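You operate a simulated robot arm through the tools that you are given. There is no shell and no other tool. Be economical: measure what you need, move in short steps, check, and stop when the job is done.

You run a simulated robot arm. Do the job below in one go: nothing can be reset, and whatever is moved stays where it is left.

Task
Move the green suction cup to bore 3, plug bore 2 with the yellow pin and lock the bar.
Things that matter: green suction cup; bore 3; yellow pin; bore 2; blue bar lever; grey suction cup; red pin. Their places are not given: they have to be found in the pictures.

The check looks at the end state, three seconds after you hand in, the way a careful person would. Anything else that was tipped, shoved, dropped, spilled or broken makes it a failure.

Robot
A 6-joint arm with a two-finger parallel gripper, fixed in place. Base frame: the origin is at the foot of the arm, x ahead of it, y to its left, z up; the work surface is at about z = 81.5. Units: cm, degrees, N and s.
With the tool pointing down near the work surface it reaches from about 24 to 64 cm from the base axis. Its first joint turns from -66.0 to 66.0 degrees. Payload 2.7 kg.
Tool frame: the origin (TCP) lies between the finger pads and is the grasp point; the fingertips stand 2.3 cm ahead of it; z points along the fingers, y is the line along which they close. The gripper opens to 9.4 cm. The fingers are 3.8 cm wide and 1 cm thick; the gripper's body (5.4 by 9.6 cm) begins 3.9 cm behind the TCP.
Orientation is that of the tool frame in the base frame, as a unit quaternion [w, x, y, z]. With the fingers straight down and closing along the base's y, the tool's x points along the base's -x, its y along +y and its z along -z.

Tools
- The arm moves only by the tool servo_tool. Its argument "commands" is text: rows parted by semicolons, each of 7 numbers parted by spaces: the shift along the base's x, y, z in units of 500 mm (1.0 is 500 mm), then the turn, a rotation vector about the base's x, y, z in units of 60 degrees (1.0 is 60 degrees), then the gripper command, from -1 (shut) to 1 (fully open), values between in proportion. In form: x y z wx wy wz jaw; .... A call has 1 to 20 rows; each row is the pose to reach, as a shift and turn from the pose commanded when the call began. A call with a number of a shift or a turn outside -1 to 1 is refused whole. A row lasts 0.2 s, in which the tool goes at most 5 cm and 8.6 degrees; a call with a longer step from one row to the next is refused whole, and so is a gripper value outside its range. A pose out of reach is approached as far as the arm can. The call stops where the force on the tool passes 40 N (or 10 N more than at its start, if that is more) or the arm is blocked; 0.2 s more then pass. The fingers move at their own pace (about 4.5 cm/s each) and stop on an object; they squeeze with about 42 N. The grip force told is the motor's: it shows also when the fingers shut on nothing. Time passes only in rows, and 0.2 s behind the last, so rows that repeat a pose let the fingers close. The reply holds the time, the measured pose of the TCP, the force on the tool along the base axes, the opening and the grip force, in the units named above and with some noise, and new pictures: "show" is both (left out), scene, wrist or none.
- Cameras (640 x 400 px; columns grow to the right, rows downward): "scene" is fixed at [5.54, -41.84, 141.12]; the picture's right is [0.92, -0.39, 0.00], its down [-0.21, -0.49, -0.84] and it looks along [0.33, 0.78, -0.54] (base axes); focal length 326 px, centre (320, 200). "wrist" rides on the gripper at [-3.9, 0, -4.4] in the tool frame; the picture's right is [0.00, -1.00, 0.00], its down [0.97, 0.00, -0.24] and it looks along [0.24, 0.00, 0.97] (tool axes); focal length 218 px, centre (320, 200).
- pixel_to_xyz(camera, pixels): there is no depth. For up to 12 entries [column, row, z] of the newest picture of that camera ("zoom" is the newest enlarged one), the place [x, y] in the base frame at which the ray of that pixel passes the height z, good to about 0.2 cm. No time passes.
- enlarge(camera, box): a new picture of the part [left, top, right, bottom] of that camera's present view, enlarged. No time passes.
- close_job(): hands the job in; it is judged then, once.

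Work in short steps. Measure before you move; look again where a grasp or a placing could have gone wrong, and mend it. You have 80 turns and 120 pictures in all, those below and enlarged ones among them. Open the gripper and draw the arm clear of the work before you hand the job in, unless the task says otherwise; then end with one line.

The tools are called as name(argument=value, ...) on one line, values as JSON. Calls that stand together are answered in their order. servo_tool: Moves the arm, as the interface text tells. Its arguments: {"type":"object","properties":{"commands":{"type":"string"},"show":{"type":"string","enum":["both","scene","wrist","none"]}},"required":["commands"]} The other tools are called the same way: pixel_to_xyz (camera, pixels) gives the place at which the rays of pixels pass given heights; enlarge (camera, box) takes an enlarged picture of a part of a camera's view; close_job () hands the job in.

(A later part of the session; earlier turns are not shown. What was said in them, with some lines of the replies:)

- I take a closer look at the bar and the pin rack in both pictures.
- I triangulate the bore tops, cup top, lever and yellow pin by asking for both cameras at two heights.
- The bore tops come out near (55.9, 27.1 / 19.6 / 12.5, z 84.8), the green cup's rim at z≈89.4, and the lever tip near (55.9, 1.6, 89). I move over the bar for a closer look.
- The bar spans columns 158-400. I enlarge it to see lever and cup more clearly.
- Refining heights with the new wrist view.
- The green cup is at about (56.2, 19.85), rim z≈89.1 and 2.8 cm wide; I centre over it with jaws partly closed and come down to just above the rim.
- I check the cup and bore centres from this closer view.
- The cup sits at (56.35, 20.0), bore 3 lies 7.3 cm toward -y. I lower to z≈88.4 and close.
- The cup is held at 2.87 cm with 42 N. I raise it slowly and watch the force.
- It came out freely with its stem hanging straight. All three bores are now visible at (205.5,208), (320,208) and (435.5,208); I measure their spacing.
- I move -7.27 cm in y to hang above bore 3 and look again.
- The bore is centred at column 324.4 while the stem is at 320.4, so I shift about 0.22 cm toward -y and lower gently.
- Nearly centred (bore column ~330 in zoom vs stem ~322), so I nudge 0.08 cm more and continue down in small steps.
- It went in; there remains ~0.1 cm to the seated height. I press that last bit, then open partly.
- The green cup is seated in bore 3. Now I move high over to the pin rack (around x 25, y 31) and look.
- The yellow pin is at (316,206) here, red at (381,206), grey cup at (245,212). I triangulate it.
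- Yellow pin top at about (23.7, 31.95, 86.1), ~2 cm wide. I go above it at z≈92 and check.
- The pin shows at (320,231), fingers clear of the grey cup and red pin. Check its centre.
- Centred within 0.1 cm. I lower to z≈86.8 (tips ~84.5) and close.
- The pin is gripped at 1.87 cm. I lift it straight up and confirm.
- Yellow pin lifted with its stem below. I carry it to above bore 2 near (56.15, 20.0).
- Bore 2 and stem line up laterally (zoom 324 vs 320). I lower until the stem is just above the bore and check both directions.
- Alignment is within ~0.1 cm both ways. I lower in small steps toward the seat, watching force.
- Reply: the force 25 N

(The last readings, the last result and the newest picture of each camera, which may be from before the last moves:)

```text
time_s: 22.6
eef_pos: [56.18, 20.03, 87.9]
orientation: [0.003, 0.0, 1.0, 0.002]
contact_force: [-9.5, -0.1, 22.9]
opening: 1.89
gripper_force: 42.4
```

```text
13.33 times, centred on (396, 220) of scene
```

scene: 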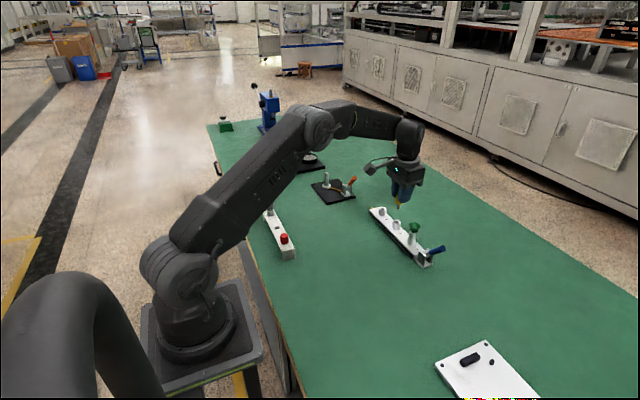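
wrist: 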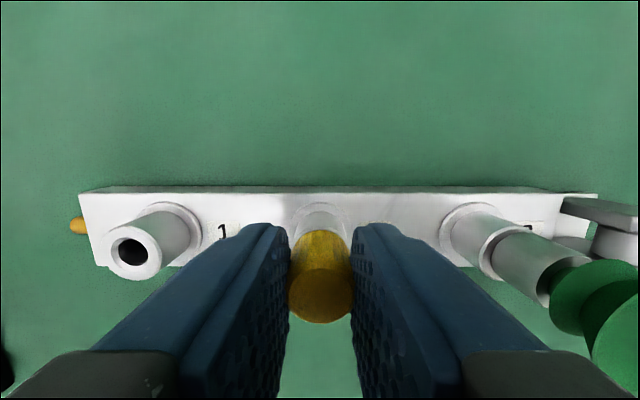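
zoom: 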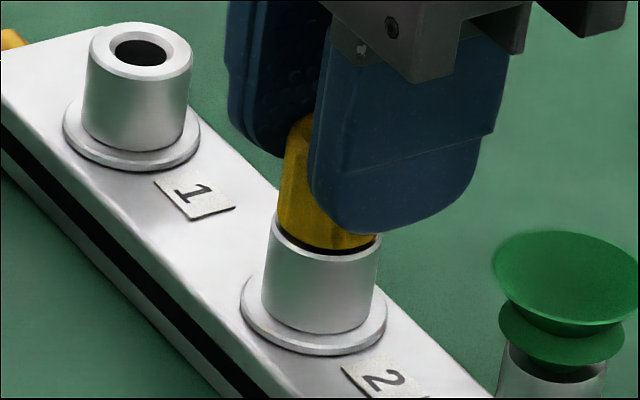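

Contact of 23 N at z 87.9 with the knob almost on the boss. I release and look whether it is fully seated.

servo_tool(commands="0 0 0.005 0 0 0 -1; 0 0 0.005 0 0 0 -0.4; 0 0 0.005 0 0 0 0; 0 0 0.005 0 0 0 0; 0 0 0.06 0 0 0 0; 0 0 0.13 0 0 0 0; 0 0 0.13 0 0 0 0")

enlarge(camera="scene", box=[372, 205, 420, 235])

enlarge(camera="wrist", box=[256, 170, 384, 250])

```text
time_s: 24.2
eef_pos: [56.13, 19.64, 93.97]
orientation: [0.0, -0.001, 1.0, 0.0]
contact_force: [-0.1, 0.1, 0.0]
opening: 4.69
gripper_force: 0.0
```

scene: 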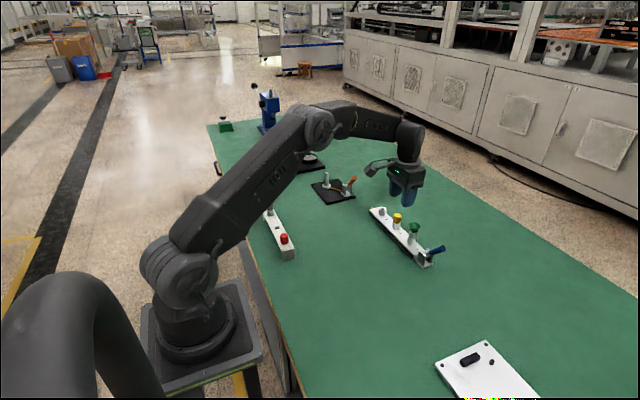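
wrist: 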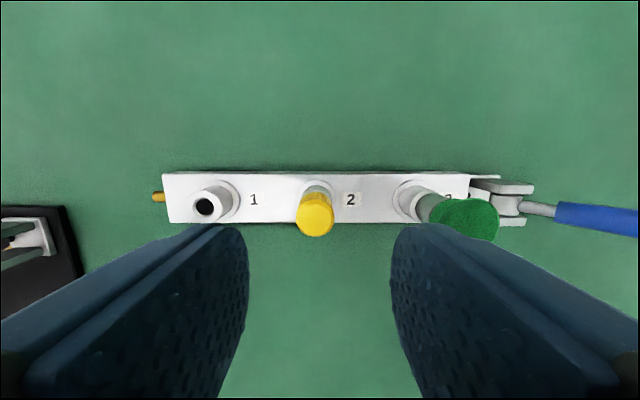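

```text
13.33 times, centred on (396, 220) of scene
```

zoom: 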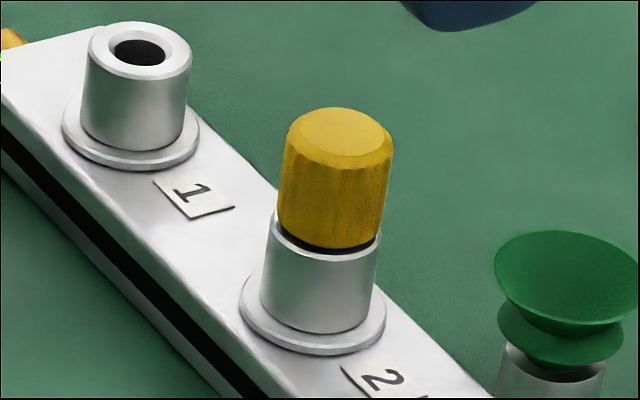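

```text
5.00 times, centred on (320, 210) of wrist
```

zoom: 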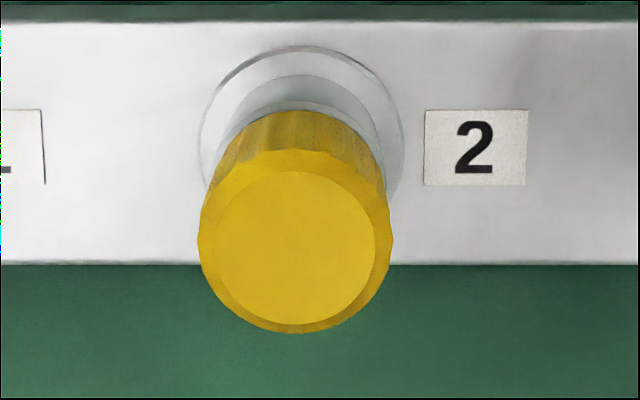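

The pin stands upright in bore 2 with a thin dark line beneath the knob. I close the fingers above it and press gently to make sure it is seated.

servo_tool(commands="0 0.005 0 0 0 0 -1; 0 0.005 0 0 0 0 -1; 0 0.005 0 0 0 0 -1; 0 0.005 -0.05 0 0 0 -1; 0 0.005 -0.08 0 0 0 -1; 0 0.005 -0.085 0 0 0 -1; 0 0.005 -0.09 0 0 0 -1; 0 0.005 -0.095 0 0 0 -1; 0 0.005 -0.1 0 0 0 -1; 0 0.005 -0.105 0 0 0 -1; 0 0.005 -0.11 0 0 0 -1", show="wrist")

enlarge(camera="scene", box=[372, 205, 420, 235])

```text
time_s: 26.8
eef_pos: [56.3, 20.39, 89.21]
orientation: [0.005, -0.001, 1.0, 0.001]
contact_force: [-3.9, -0.9, 6.7]
opening: 0.01
gripper_force: 42.3
stopped in row 11: the force on the tool passed its limit (the readings are from after the stop); the commanded pose is now the measured one
```

wrist: 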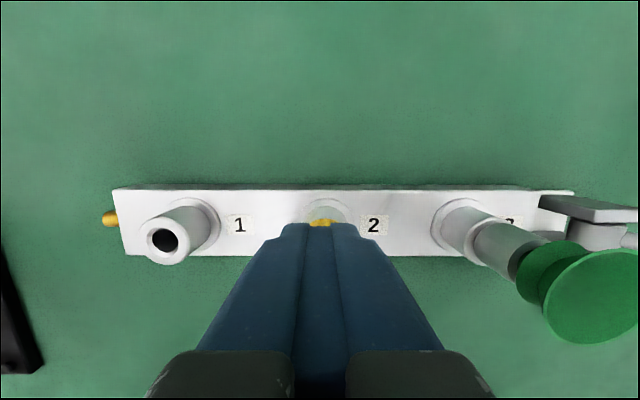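

```text
13.33 times, centred on (396, 220) of scene
```

zoom: 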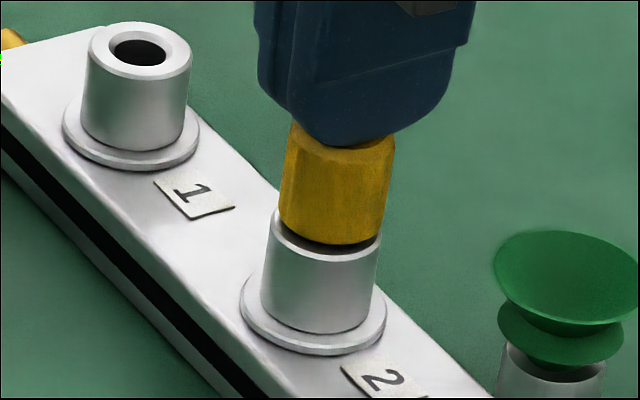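

The press met a hard stop (40 N), so the pin is down; I raise and check it stands straight.

servo_tool(commands="0 0 0.05 0 0 0 -1; 0 0 0.12 0 0 0 -1; 0 0 0.2 0 0 0 -1; 0 0 0.2 0 0 0 -1", show="wrist")

enlarge(camera="scene", box=[372, 205, 436, 245])

enlarge(camera="wrist", box=[224, 150, 416, 270])

```text
time_s: 27.8
eef_pos: [56.23, 20.29, 99.01]
orientation: [0.004, 0.0, 1.0, 0.003]
contact_force: [0.1, -0.3, -0.3]
opening: 0.0
gripper_force: 41.8
```

wrist: 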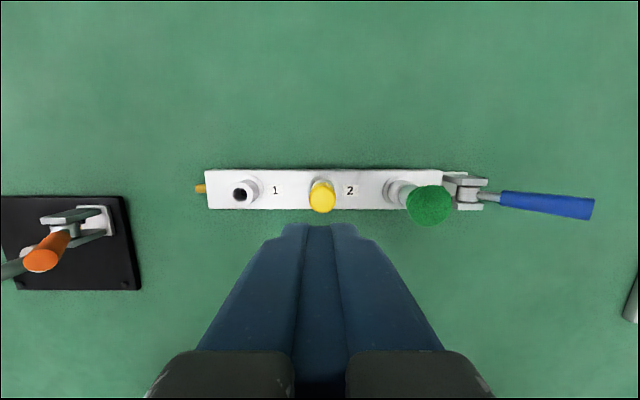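

```text
10.00 times, centred on (404, 225) of scene
```

zoom: 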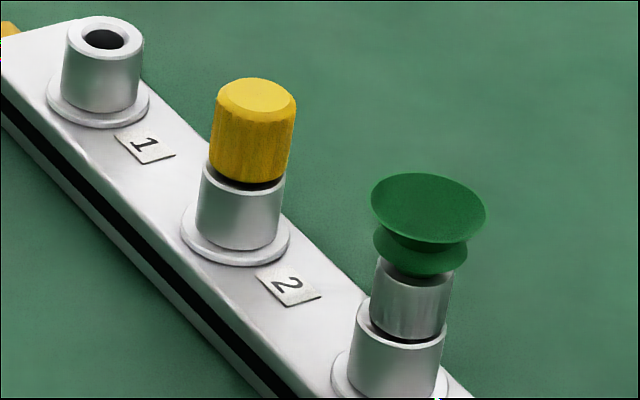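

```text
3.33 times, centred on (320, 210) of wrist
```

zoom: 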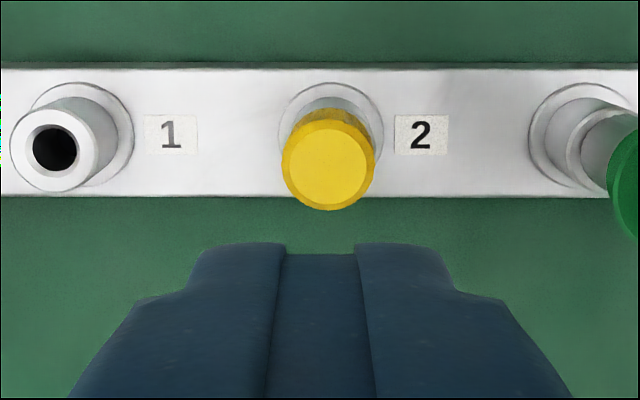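

Both parts show the same look of being seated. Next the lever: I move over it (about x 56.1, y 2.5) for a close view before touching it.

servo_tool(commands="0 -0.09 0 0 0 0 -1; 0 -0.18 0 0 0 0 -1; 0 -0.27 0 0 0 0 -1; 0 -0.35 0 0 0 0 -1; 0 -0.356 -0.05 0 0 0 -1; 0 -0.356 -0.05 0 0 0 -1")

enlarge(camera="wrist", box=[192, 150, 384, 270])

enlarge(camera="scene", box=[392, 220, 456, 270])

```text
time_s: 29.2
eef_pos: [56.44, 2.58, 96.67]
orientation: [0.005, -0.001, 1.0, 0.002]
contact_force: [-0.7, 0.3, 0.1]
opening: 0.0
gripper_force: 42.2
```

scene: 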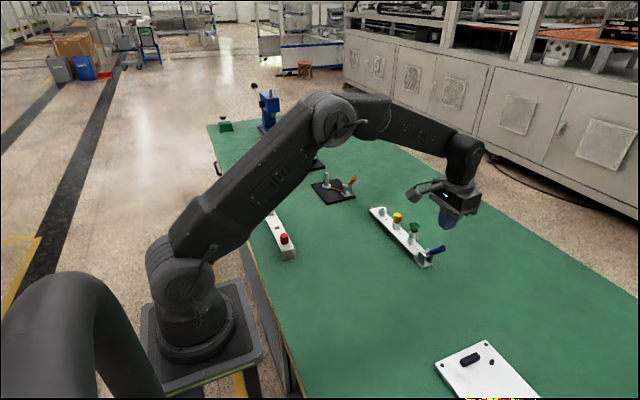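
wrist: 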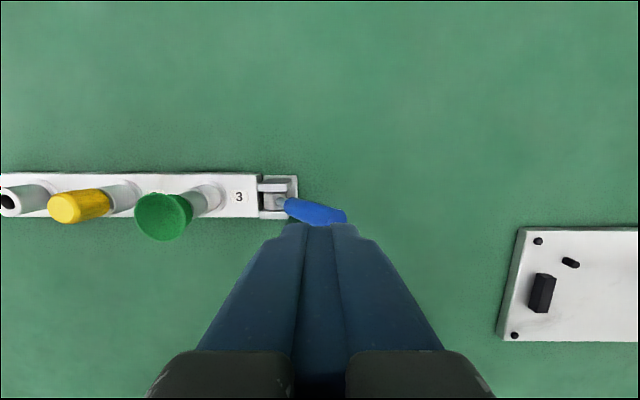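

```text
3.33 times, centred on (288, 210) of wrist
```

zoom: 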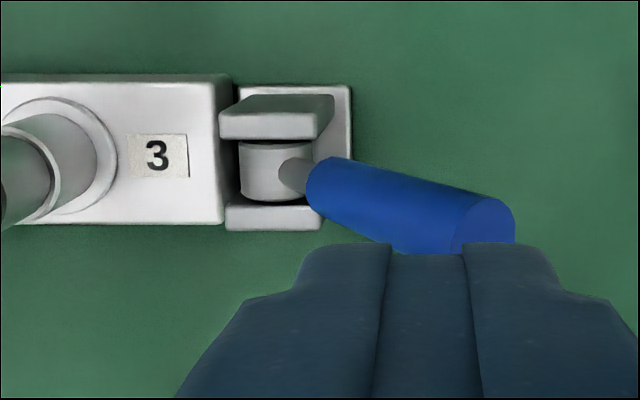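

```text
8.00 times, centred on (424, 245) of scene
```

zoom: 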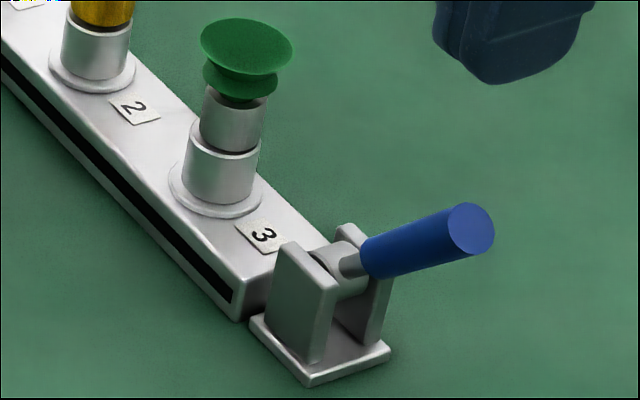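

I test gently by lowering the closed fingertips onto the handle in small steps and reading the force.

servo_tool(commands="0 0 -0.04 0 0 0 -1; 0 0 -0.08 0 0 0 -1; 0 0 -0.09 0 0 0 -1; 0 0 -0.1 0 0 0 -1; 0 0 -0.105 0 0 0 -1; 0 0 -0.105 0 0 0 -1", show="none")

enlarge(camera="scene", box=[392, 210, 472, 270])

```text
time_s: 30.8
eef_pos: [56.48, 2.11, 91.46]
orientation: [0.006, 0.0, 1.0, -0.001]
contact_force: [0.2, -0.2, -0.4]
opening: 0.0
gripper_force: 41.7
stopped in row 6: the force on the tool passed its limit (the readings are from after the stop); the commanded pose is now the measured one
```

```text
6.67 times, centred on (432, 240) of scene
```

zoom: 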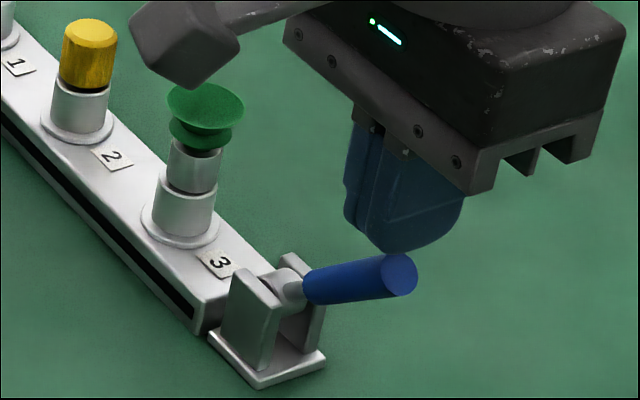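

The handle seems to have moved slightly down: tip from (443.2,248.6) to about (444,250.8). I raise a little and look at the lever's new position.

servo_tool(commands="0 0 0.03 0 0 0 -1; 0 0 0.08 0 0 0 -1; 0 0 0.08 0 0 0 -1", show="wrist")

enlarge(camera="scene", box=[392, 220, 456, 270])

enlarge(camera="wrist", box=[0, 150, 192, 270])

```text
time_s: 31.6
eef_pos: [56.4, 2.08, 95.76]
orientation: [0.007, 0.0, 1.0, -0.002]
contact_force: [0.9, -0.2, 0.5]
opening: 0.0
gripper_force: 41.6
```

wrist: 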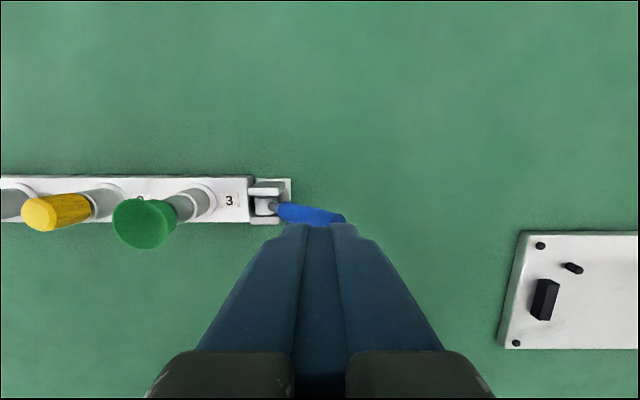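

```text
8.00 times, centred on (424, 245) of scene
```

zoom: 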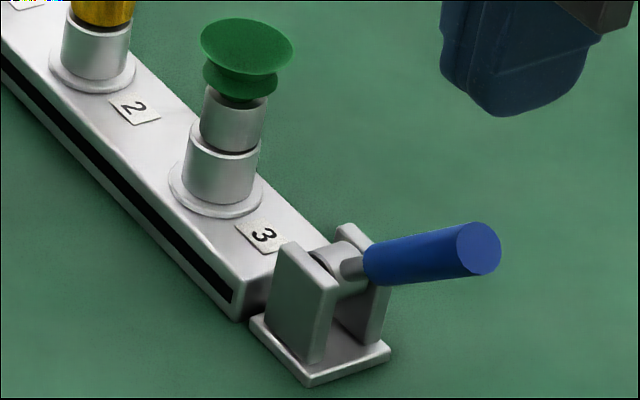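

```text
3.33 times, centred on (96, 210) of wrist
```

zoom: 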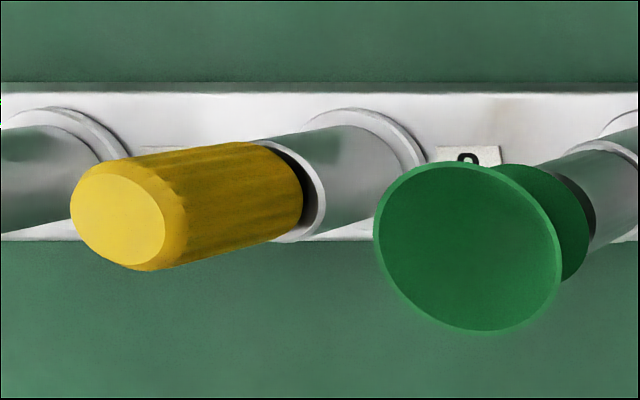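

The lever does move downward-outward and stays there. Before locking, I check the yellow pin's height by triangulating its top face (wrist (35.3,213.6), scene (397.8,214.3)).

pixel_to_xyz(camera="wrist", pixels=[[35.3, 213.6, 86], [35.3, 213.6, 88], [137, 224, 89], [137, 224, 91]])

pixel_to_xyz(camera="scene", pixels=[[397.8, 214.3, 86], [397.8, 214.3, 88], [414.8, 245.7, 84], [484, 250, 88]])

enlarge(camera="scene", box=[388, 208, 408, 226])

enlarge(camera="scene", box=[402, 218, 422, 246])

```text
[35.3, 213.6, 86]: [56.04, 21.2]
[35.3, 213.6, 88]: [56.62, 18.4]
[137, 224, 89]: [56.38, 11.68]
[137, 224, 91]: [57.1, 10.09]
```

```text
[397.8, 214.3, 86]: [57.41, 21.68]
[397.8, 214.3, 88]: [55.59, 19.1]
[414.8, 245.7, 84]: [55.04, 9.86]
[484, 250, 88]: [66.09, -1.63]
```

```text
16.00 times, centred on (398, 217) of scene
```

zoom: 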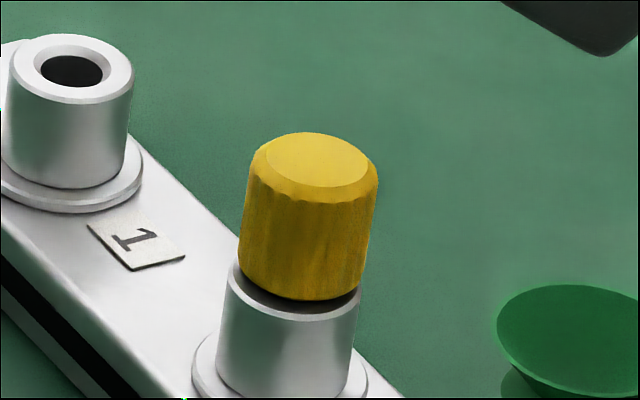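

```text
14.29 times, centred on (412, 232) of scene
```

zoom: 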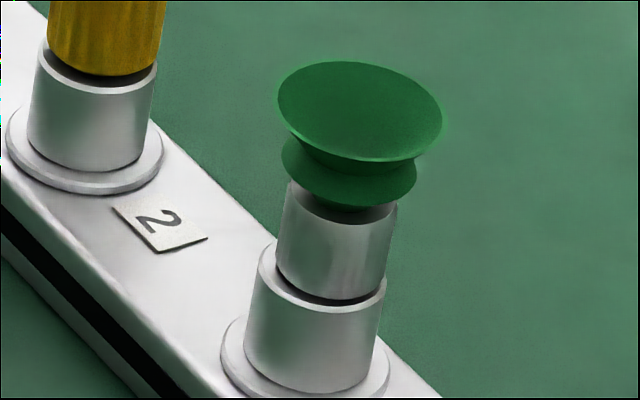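

The knob seems ~0.3-0.4 cm above the boss, and the earlier insertion showed a sideways force of -9.5 N in x (slightly jammed). I go back over bore 2 (also correcting the 0.8° tilt) to regrip and seat it better.

servo_tool(commands="0 0 0.05 0 0.0133 0 -1; -0.004 0.08 0.06 0 0.0133 0 -0.5; -0.004 0.17 0.06 0 0.0133 0 0; -0.004 0.26 0.06 0 0.0133 0 0; -0.004 0.34 0.06 0 0.0133 0 0; -0.004 0.358 0.02 0 0.0133 0 0; -0.004 0.358 -0.03 0 0.0133 0 0; -0.004 0.358 -0.03 0 0.0133 0 0", show="wrist")

enlarge(camera="wrist", box=[256, 170, 384, 250])

```text
time_s: 33.4
eef_pos: [56.26, 19.96, 94.07]
orientation: [-0.001, -0.001, 1.0, -0.001]
contact_force: [0.1, 0.1, 0.4]
opening: 4.69
gripper_force: 0.1
```

wrist: 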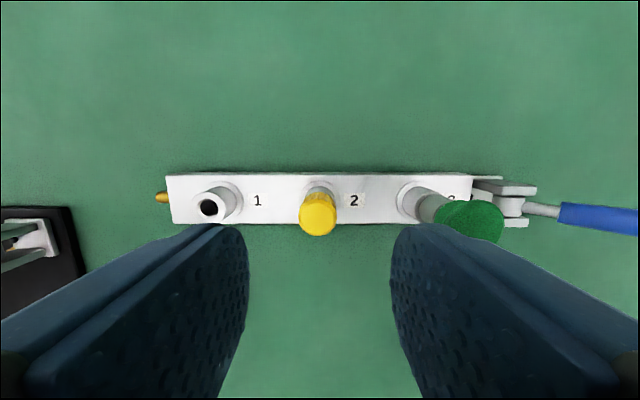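

```text
5.00 times, centred on (320, 210) of wrist
```

zoom: 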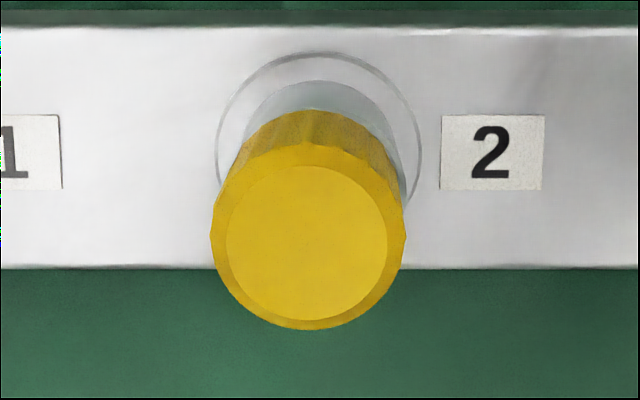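

The base flange is centred (zoom 319) while the knob leans ~0.1 cm to +y. I grip it again at z≈88, which straightens it, and read the force.

servo_tool(commands="0 0 -0.06 0 0 0 0; 0 0 -0.11 0 0 0 0; 0 0 -0.121 0 0 0 0; 0 0 -0.121 0 0 0 -0.5; 0 0 -0.121 0 0 0 -1; 0 0 -0.121 0 0 0 -1; 0 0 -0.121 0 0 0 -1", show="none")

servo_tool(commands="-0.002 0 -0.121 0 0 0 -1; -0.002 0 -0.125 0 0 0 -1; -0.002 0 -0.125 0 0 0 -1", show="none")

```text
time_s: 35.0
eef_pos: [56.27, 20.11, 87.96]
orientation: [0.0, 0.0, 1.0, -0.001]
contact_force: [0.3, 0.7, -0.5]
opening: 1.89
gripper_force: 41.9
```

```text
refused: row 1 steps farther than a row can; nothing moved
```

The shift was measured from the new pose, so that second call was rightly refused. Now I press down gently in small steps with slight -x shift.

servo_tool(commands="-0.001 0 -0.002 0 0 0 -1; -0.002 0 -0.004 0 0 0 -1; -0.002 0 -0.006 0 0 0 -1; -0.002 0 -0.006 0 0 0 -1", show="none")

enlarge(camera="scene", box=[388, 208, 408, 226])

```text
time_s: 36.0
eef_pos: [56.3, 20.11, 88.01]
orientation: [0.001, 0.0, 1.0, -0.001]
contact_force: [1.9, -1.5, 15.6]
opening: 1.88
gripper_force: 42.3
```

```text
16.00 times, centred on (398, 217) of scene
```

zoom: 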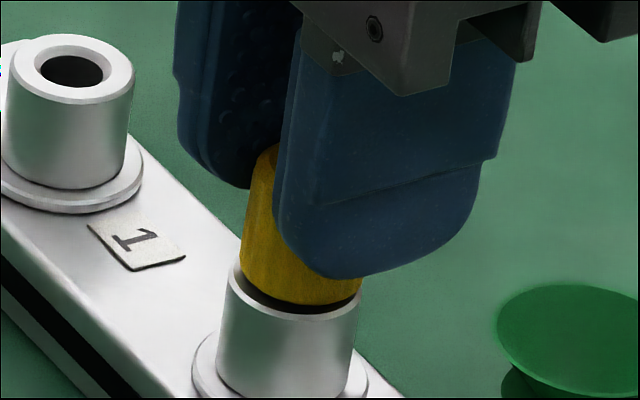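

It doesn't go deeper: 15.6 N straight up with no lateral force and unchanged z, so the pin is bottomed, now straight. I release and rise.

servo_tool(commands="0.001 0 0.006 0 0 0 -1; 0.001 0 0.006 0 0 0 -0.5; 0.001 0 0.006 0 0 0 0; 0.001 0 0.006 0 0 0 0; 0.001 0 0.06 0 0 0 0; 0.001 0 0.13 0 0 0 0; 0.001 0 0.2 0 0 0 0; 0.001 0 0.2 0 0 0 -1; 0.001 0 0.2 0 0 0 -1", show="wrist")

enlarge(camera="scene", box=[380, 200, 460, 260])

enlarge(camera="wrist", box=[256, 160, 384, 240])

```text
time_s: 38.0
eef_pos: [56.22, 19.89, 97.85]
orientation: [-0.001, 0.0, 1.0, -0.001]
contact_force: [-0.2, 0.2, 0.1]
opening: 0.0
gripper_force: 5.6
```

wrist: 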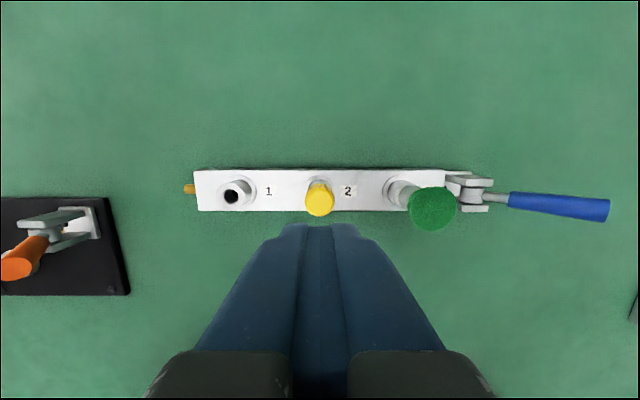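

```text
6.67 times, centred on (420, 230) of scene
```

zoom: 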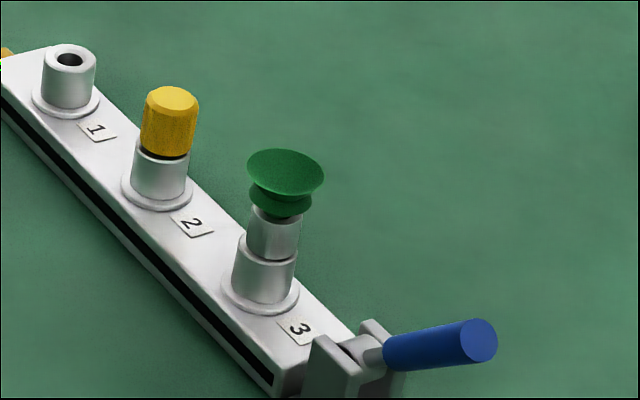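

```text
5.00 times, centred on (320, 200) of wrist
```

zoom: 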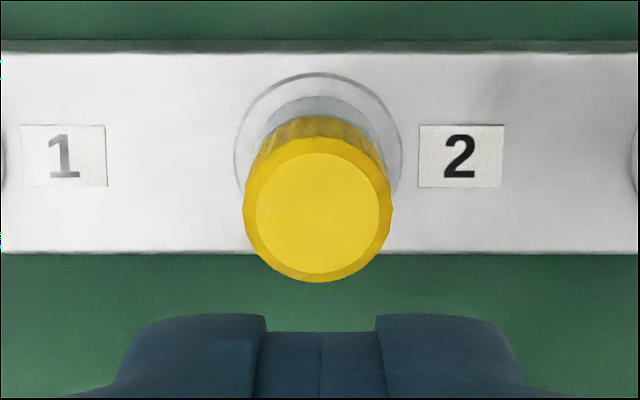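

The pin is straight now. I return over the lever end (y≈1.5) with shut fingers and push it down in small steps.

servo_tool(commands="0 -0.09 0 0 0 0 -1; 0 -0.18 0 0 0 0 -1; 0 -0.27 0 0 0 0 -1; 0 -0.36 0 0 0 0 -1; 0 -0.368 -0.06 0 0 0 -1; 0 -0.368 -0.12 0 0 0 -1; 0 -0.368 -0.135 0 0 0 -1; 0 -0.368 -0.14 0 0 0 -1; 0 -0.368 -0.145 0 0 0 -1; 0 -0.368 -0.15 0 0 0 -1; 0 -0.368 -0.155 0 0 0 -1; 0 -0.368 -0.16 0 0 0 -1", show="none")

enlarge(camera="scene", box=[380, 200, 460, 260])

```text
time_s: 40.6
eef_pos: [56.25, 1.68, 89.75]
orientation: [-0.002, 0.0, 1.0, 0.0]
contact_force: [-0.6, -0.5, 0.8]
opening: 0.0
gripper_force: 42.2
```

```text
6.67 times, centred on (420, 230) of scene
```

zoom: 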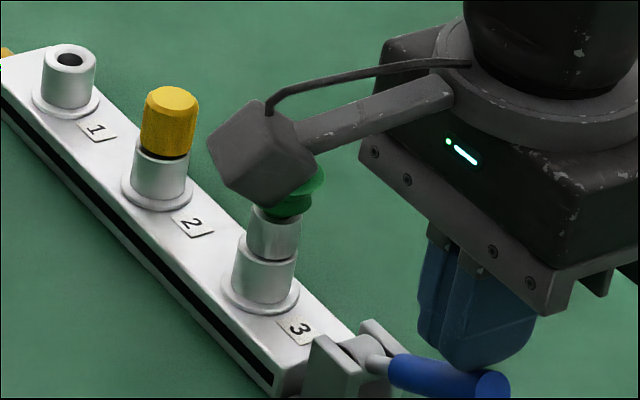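

The lever moves down easily (tip now at about (445.5,258)). I keep pushing.

servo_tool(commands="0 0 -0.008 0 0 0 -1; 0 0 -0.016 0 0 0 -1; 0 0 -0.024 0 0 0 -1; 0 0 -0.032 0 0 0 -1; 0 0 -0.04 0 0 0 -1; 0 0 -0.046 0 0 0 -1; 0 0 -0.05 0 0 0 -1; 0 0 -0.05 0 0 0 -1", show="none")

enlarge(camera="scene", box=[380, 210, 460, 270])

```text
time_s: 42.4
eef_pos: [56.27, 1.66, 87.23]
orientation: [0.0, 0.0, 1.0, -0.001]
contact_force: [-0.4, 0.4, -0.9]
opening: 0.01
gripper_force: 41.7
```

```text
6.67 times, centred on (420, 240) of scene
```

zoom: 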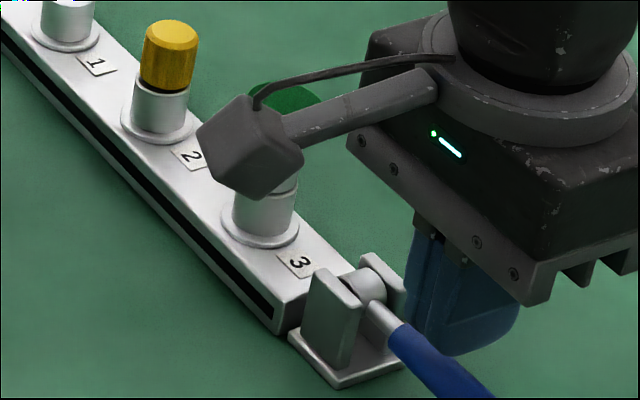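

The lever now looks roughly parallel to the bar. I raise and inspect it and the orange rod end.

servo_tool(commands="0 0 0.04 0 0 0 -1; 0 -0.02 0.12 0 0 0 -1; 0 -0.02 0.2 0 0 0 -1; 0 0.06 0.24 0 0 0 -1; 0 0.14 0.24 0 0 0 -1; 0 0.2 0.24 0 0 0 -1; 0 0.2 0.24 0 0 0 -1")

enlarge(camera="scene", box=[360, 196, 456, 276])

enlarge(camera="wrist", box=[130, 140, 530, 260])

```text
time_s: 44.0
eef_pos: [56.17, 11.63, 99.24]
orientation: [-0.001, 0.0, 1.0, -0.001]
contact_force: [-0.2, -0.6, -0.4]
opening: 0.01
gripper_force: 41.8
```

scene: 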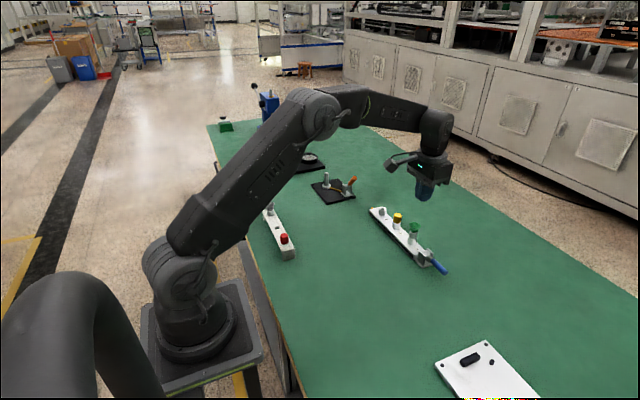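
wrist: 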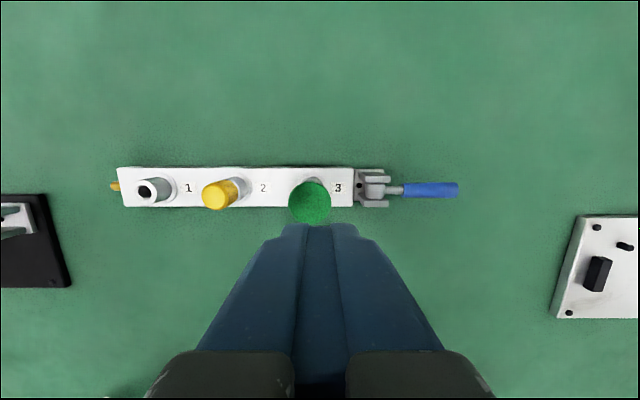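

```text
5.00 times, centred on (408, 236) of scene
```

zoom: 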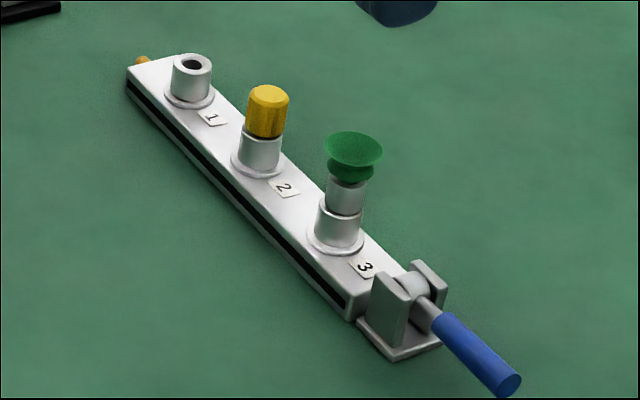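

```text
1.60 times, centred on (330, 200) of wrist
```

zoom: 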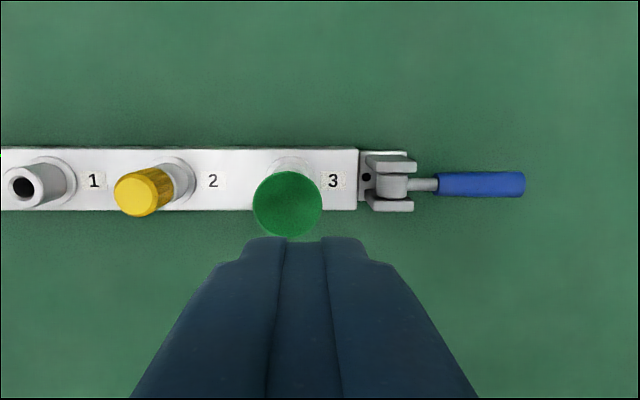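

The lever lies outward, near level. I compute its tip height and look at the orange rod end compared with the start.

pixel_to_xyz(camera="scene", pixels=[[445.6, 273, 82], [445.6, 273, 84], [445.6, 273, 86]])

pixel_to_xyz(camera="wrist", pixels=[[457, 190, 82], [457, 190, 84], [457, 190, 86], [111, 186, 83], [118, 186, 83]])

enlarge(camera="wrist", box=[80, 140, 240, 240])

enlarge(camera="scene", box=[350, 190, 460, 280])

```text
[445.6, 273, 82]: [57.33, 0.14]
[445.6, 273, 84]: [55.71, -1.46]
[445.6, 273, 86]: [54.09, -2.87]
```

```text
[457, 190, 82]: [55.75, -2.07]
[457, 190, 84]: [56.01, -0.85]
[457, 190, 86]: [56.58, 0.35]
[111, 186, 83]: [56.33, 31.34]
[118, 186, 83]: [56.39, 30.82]
```

```text
4.00 times, centred on (160, 190) of wrist
```

zoom: 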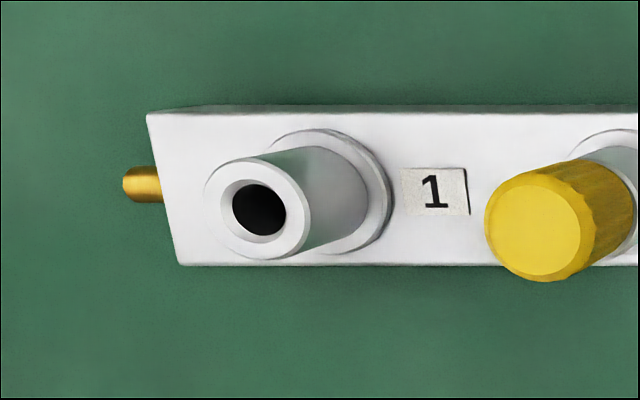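

```text
4.44 times, centred on (405, 235) of scene
```

zoom: 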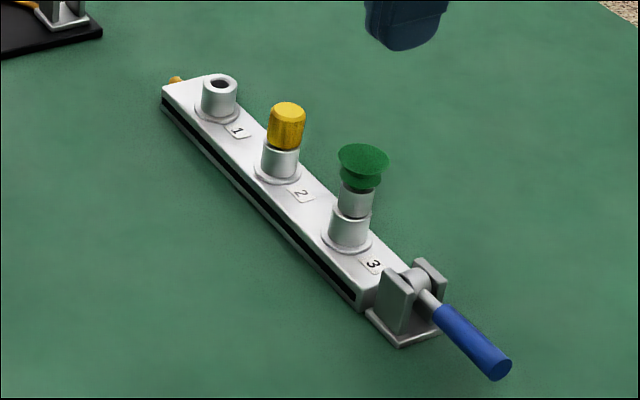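

Tip is at z≈83.6, about level with the pivot. I check whether this is the end stop by pressing down lightly near the tip (y≈0.5).

servo_tool(commands="0 -0.09 0 0 0 0 -1; 0 -0.18 0 0 0 0 -1; 0 -0.222 -0.07 0 0 0 -1; 0 -0.222 -0.15 0 0 0 -1; 0 -0.222 -0.22 0 0 0 -1; 0 -0.222 -0.24 0 0 0 -1; 0 -0.222 -0.245 0 0 0 -1; 0 -0.222 -0.25 0 0 0 -1; 0 -0.222 -0.254 0 0 0 -1; 0 -0.222 -0.258 0 0 0 -1; 0 -0.222 -0.262 0 0 0 -1; 0 -0.222 -0.262 0 0 0 -1", show="none")

enlarge(camera="scene", box=[380, 220, 476, 290])

```text
time_s: 46.6
eef_pos: [56.18, 0.49, 86.27]
orientation: [-0.001, -0.001, 1.0, 0.0]
contact_force: [-4.0, 2.8, 9.5]
opening: 0.0
gripper_force: 42.2
```

```text
5.71 times, centred on (428, 255) of scene
```

zoom: 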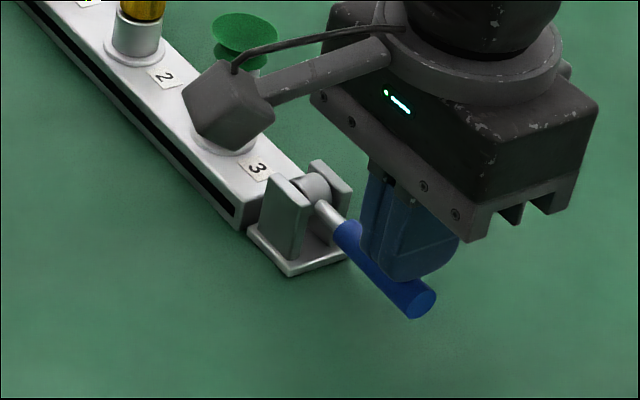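

There is resistance (9.5 N) and the tip hardly moved; I press a little more to make sure the stop is reached.

servo_tool(commands="0 0 -0.003 0 0 0 -1; 0 0 -0.006 0 0 0 -1; 0 0 -0.009 0 0 0 -1; 0 0 -0.009 0 0 0 -1", show="none")

enlarge(camera="scene", box=[380, 220, 476, 290])

```text
time_s: 47.3
eef_pos: [56.36, 0.57, 86.27]
orientation: [0.001, 0.0, 1.0, -0.001]
contact_force: [-5.3, 1.0, 5.9]
opening: 0.02
gripper_force: 41.6
stopped in row 3: the force on the tool passed its limit (the readings are from after the stop); the commanded pose is now the measured one
```

```text
5.71 times, centred on (428, 255) of scene
```

zoom: 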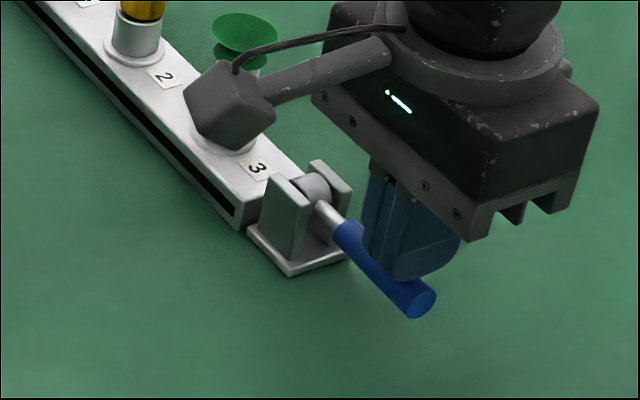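

It is a hard stop, lever fully laid down. To verify it is really locked, I go back to the yellow pin and tug it very slightly.

servo_tool(commands="0 0 0.06 0 0 0 -1; 0 0 0.14 0 0 0 -1; 0 0 0.22 0 0 0 -1; -0.003 0.08 0.24 0 0 0 -1; -0.003 0.17 0.24 0 0 0 -0.5; -0.003 0.26 0.24 0 0 0 0; -0.003 0.35 0.24 0 0 0 0; -0.003 0.388 0.2 0 0 0 0; -0.003 0.388 0.14 0 0 0 0; -0.003 0.388 0.14 0 0 0 0")

enlarge(camera="scene", box=[380, 220, 476, 290])

```text
time_s: 49.5
eef_pos: [56.01, 19.91, 93.23]
orientation: [0.001, -0.001, 1.0, -0.001]
contact_force: [-0.2, -1.3, 0.9]
opening: 4.71
gripper_force: 0.1
```

scene: 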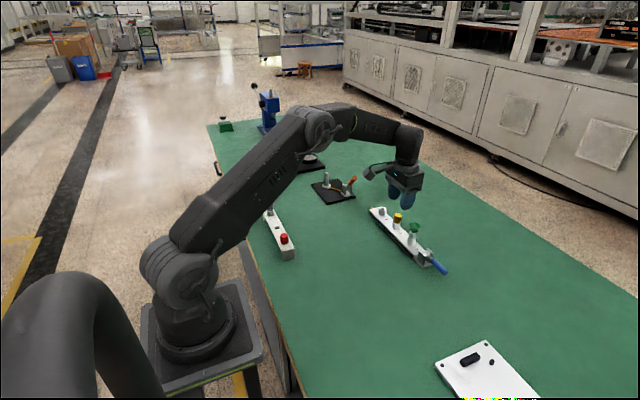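
wrist: 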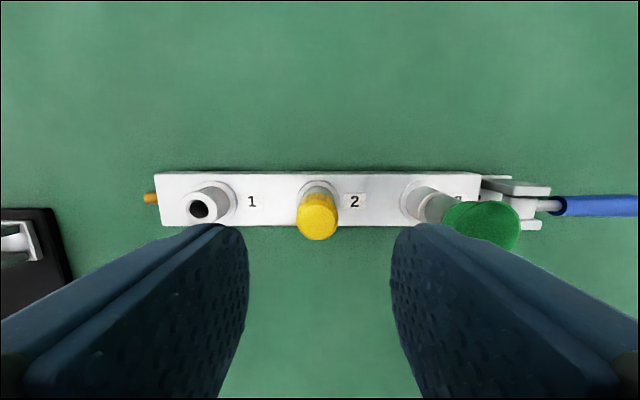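

```text
5.71 times, centred on (428, 255) of scene
```

zoom: 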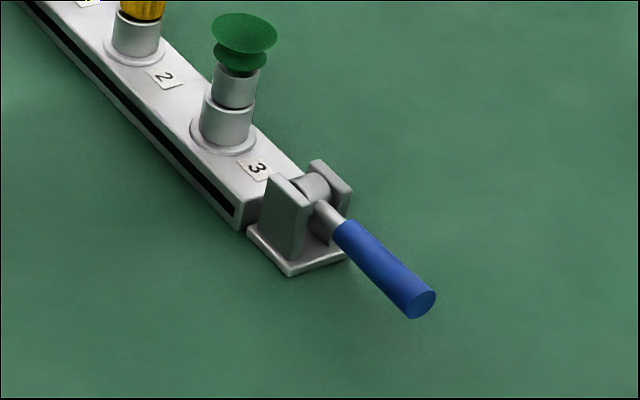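

Pin at (317.5,215). I lower, grip lightly placed at z≈88, then lift by only 0.3 cm.

servo_tool(commands="0.003 0.001 -0.06 0 0 0 0; 0.003 0.001 -0.1 0 0 0 0; 0.003 0.001 -0.104 0 0 0 -0.4; 0.003 0.001 -0.104 0 0 0 -1; 0.003 0.001 -0.104 0 0 0 -1; 0.003 0.001 -0.104 0 0 0 -1; 0.003 0.001 -0.104 0 0 0 -1", show="none")

servo_tool(commands="0 0 0.002 0 0 0 -1; 0 0 0.004 0 0 0 -1; 0 0 0.006 0 0 0 -1; 0 0 0.006 0 0 0 -1", show="none")

enlarge(camera="scene", box=[388, 208, 408, 226])

```text
time_s: 51.1
eef_pos: [56.14, 20.02, 87.98]
orientation: [0.001, -0.002, 1.0, 0.0]
contact_force: [0.7, 2.8, -1.8]
opening: 1.9
gripper_force: 41.6
```

```text
time_s: 52.1
eef_pos: [56.16, 20.09, 88.03]
orientation: [-0.003, 0.0, 1.0, -0.002]
contact_force: [-5.5, 0.9, -20.5]
opening: 1.88
gripper_force: 41.9
```

```text
16.00 times, centred on (398, 217) of scene
```

zoom: 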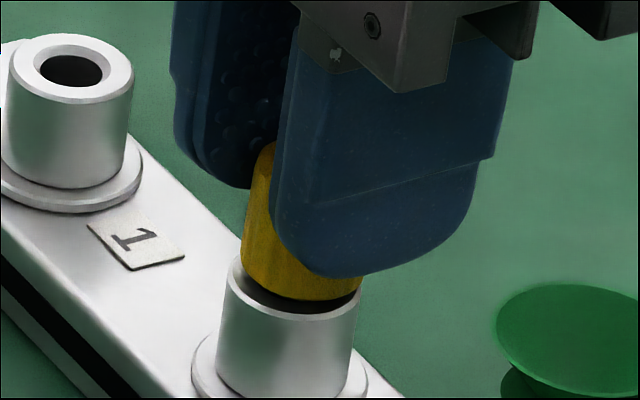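

The pin holds against a 20 N pull without moving: the bar is locked. I relax the pull, release, rise and draw the arm clear.

servo_tool(commands="0 0 -0.006 0 0 0 -1; 0 0 -0.006 0 0 0 -0.5; 0 0 -0.006 0 0 0 0; 0 0 -0.006 0 0 0 0; 0 0 0.06 0 0 0 0; 0 0 0.14 0 0 0 0; 0 0 0.22 0 0 0 0.5; -0.06 0 0.28 0 0 0 1; -0.14 0 0.33 0 0 0 1; -0.2 0 0.35 0 0 0 1; -0.2 0 0.35 0 0 0 1")

enlarge(camera="scene", box=[360, 196, 456, 276])

enlarge(camera="scene", box=[230, 180, 326, 260])

```text
time_s: 54.5
eef_pos: [46.42, 20.14, 105.82]
orientation: [0.0, 0.0, 1.0, -0.001]
contact_force: [0.5, -0.8, 0.5]
opening: 9.41
gripper_force: 0.1
```

scene: 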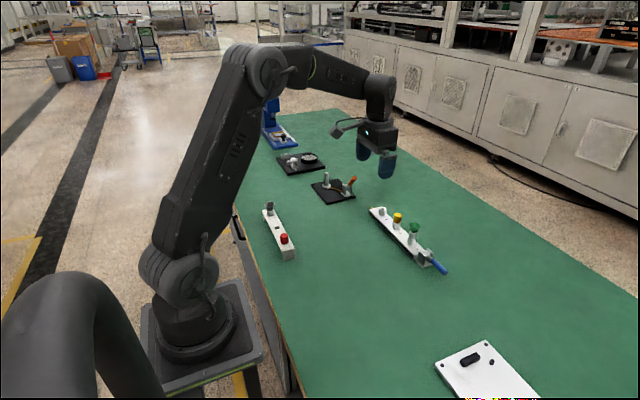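
wrist: 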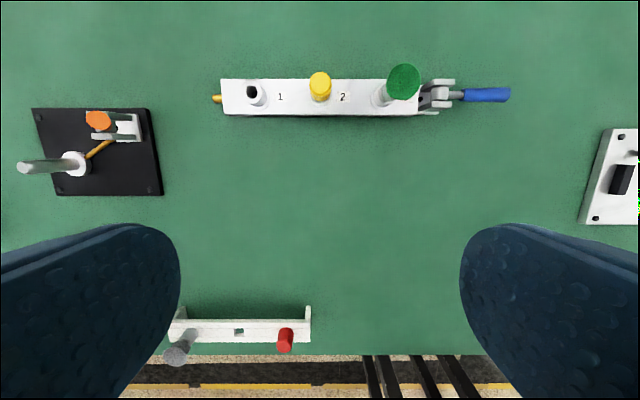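

```text
5.00 times, centred on (408, 236) of scene
```

zoom: 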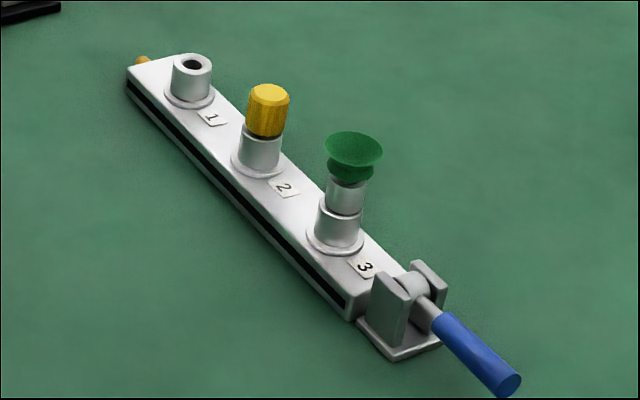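

```text
5.00 times, centred on (278, 220) of scene
```

zoom: 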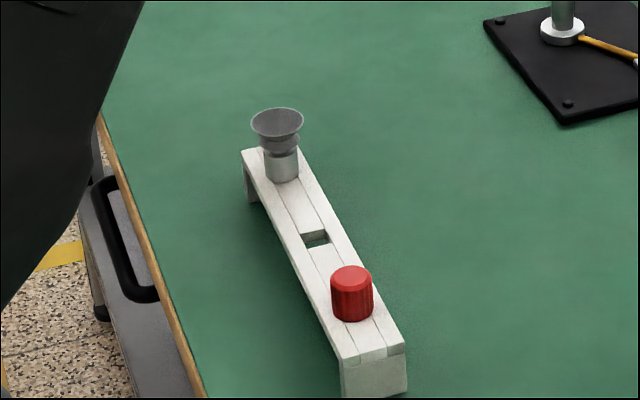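

Everything is in place: green cup in bore 3, yellow pin in bore 2, lever down. The grey cup and red pin are untouched and the arm is clear with the gripper open, so I hand in.

close_job()

```text
The job is handed in.
```

The green suction cup is in bore 3, the yellow pin plugs bore 2, and the bar is locked: the lever is down against its stop and the pin held against a 20 N pull.
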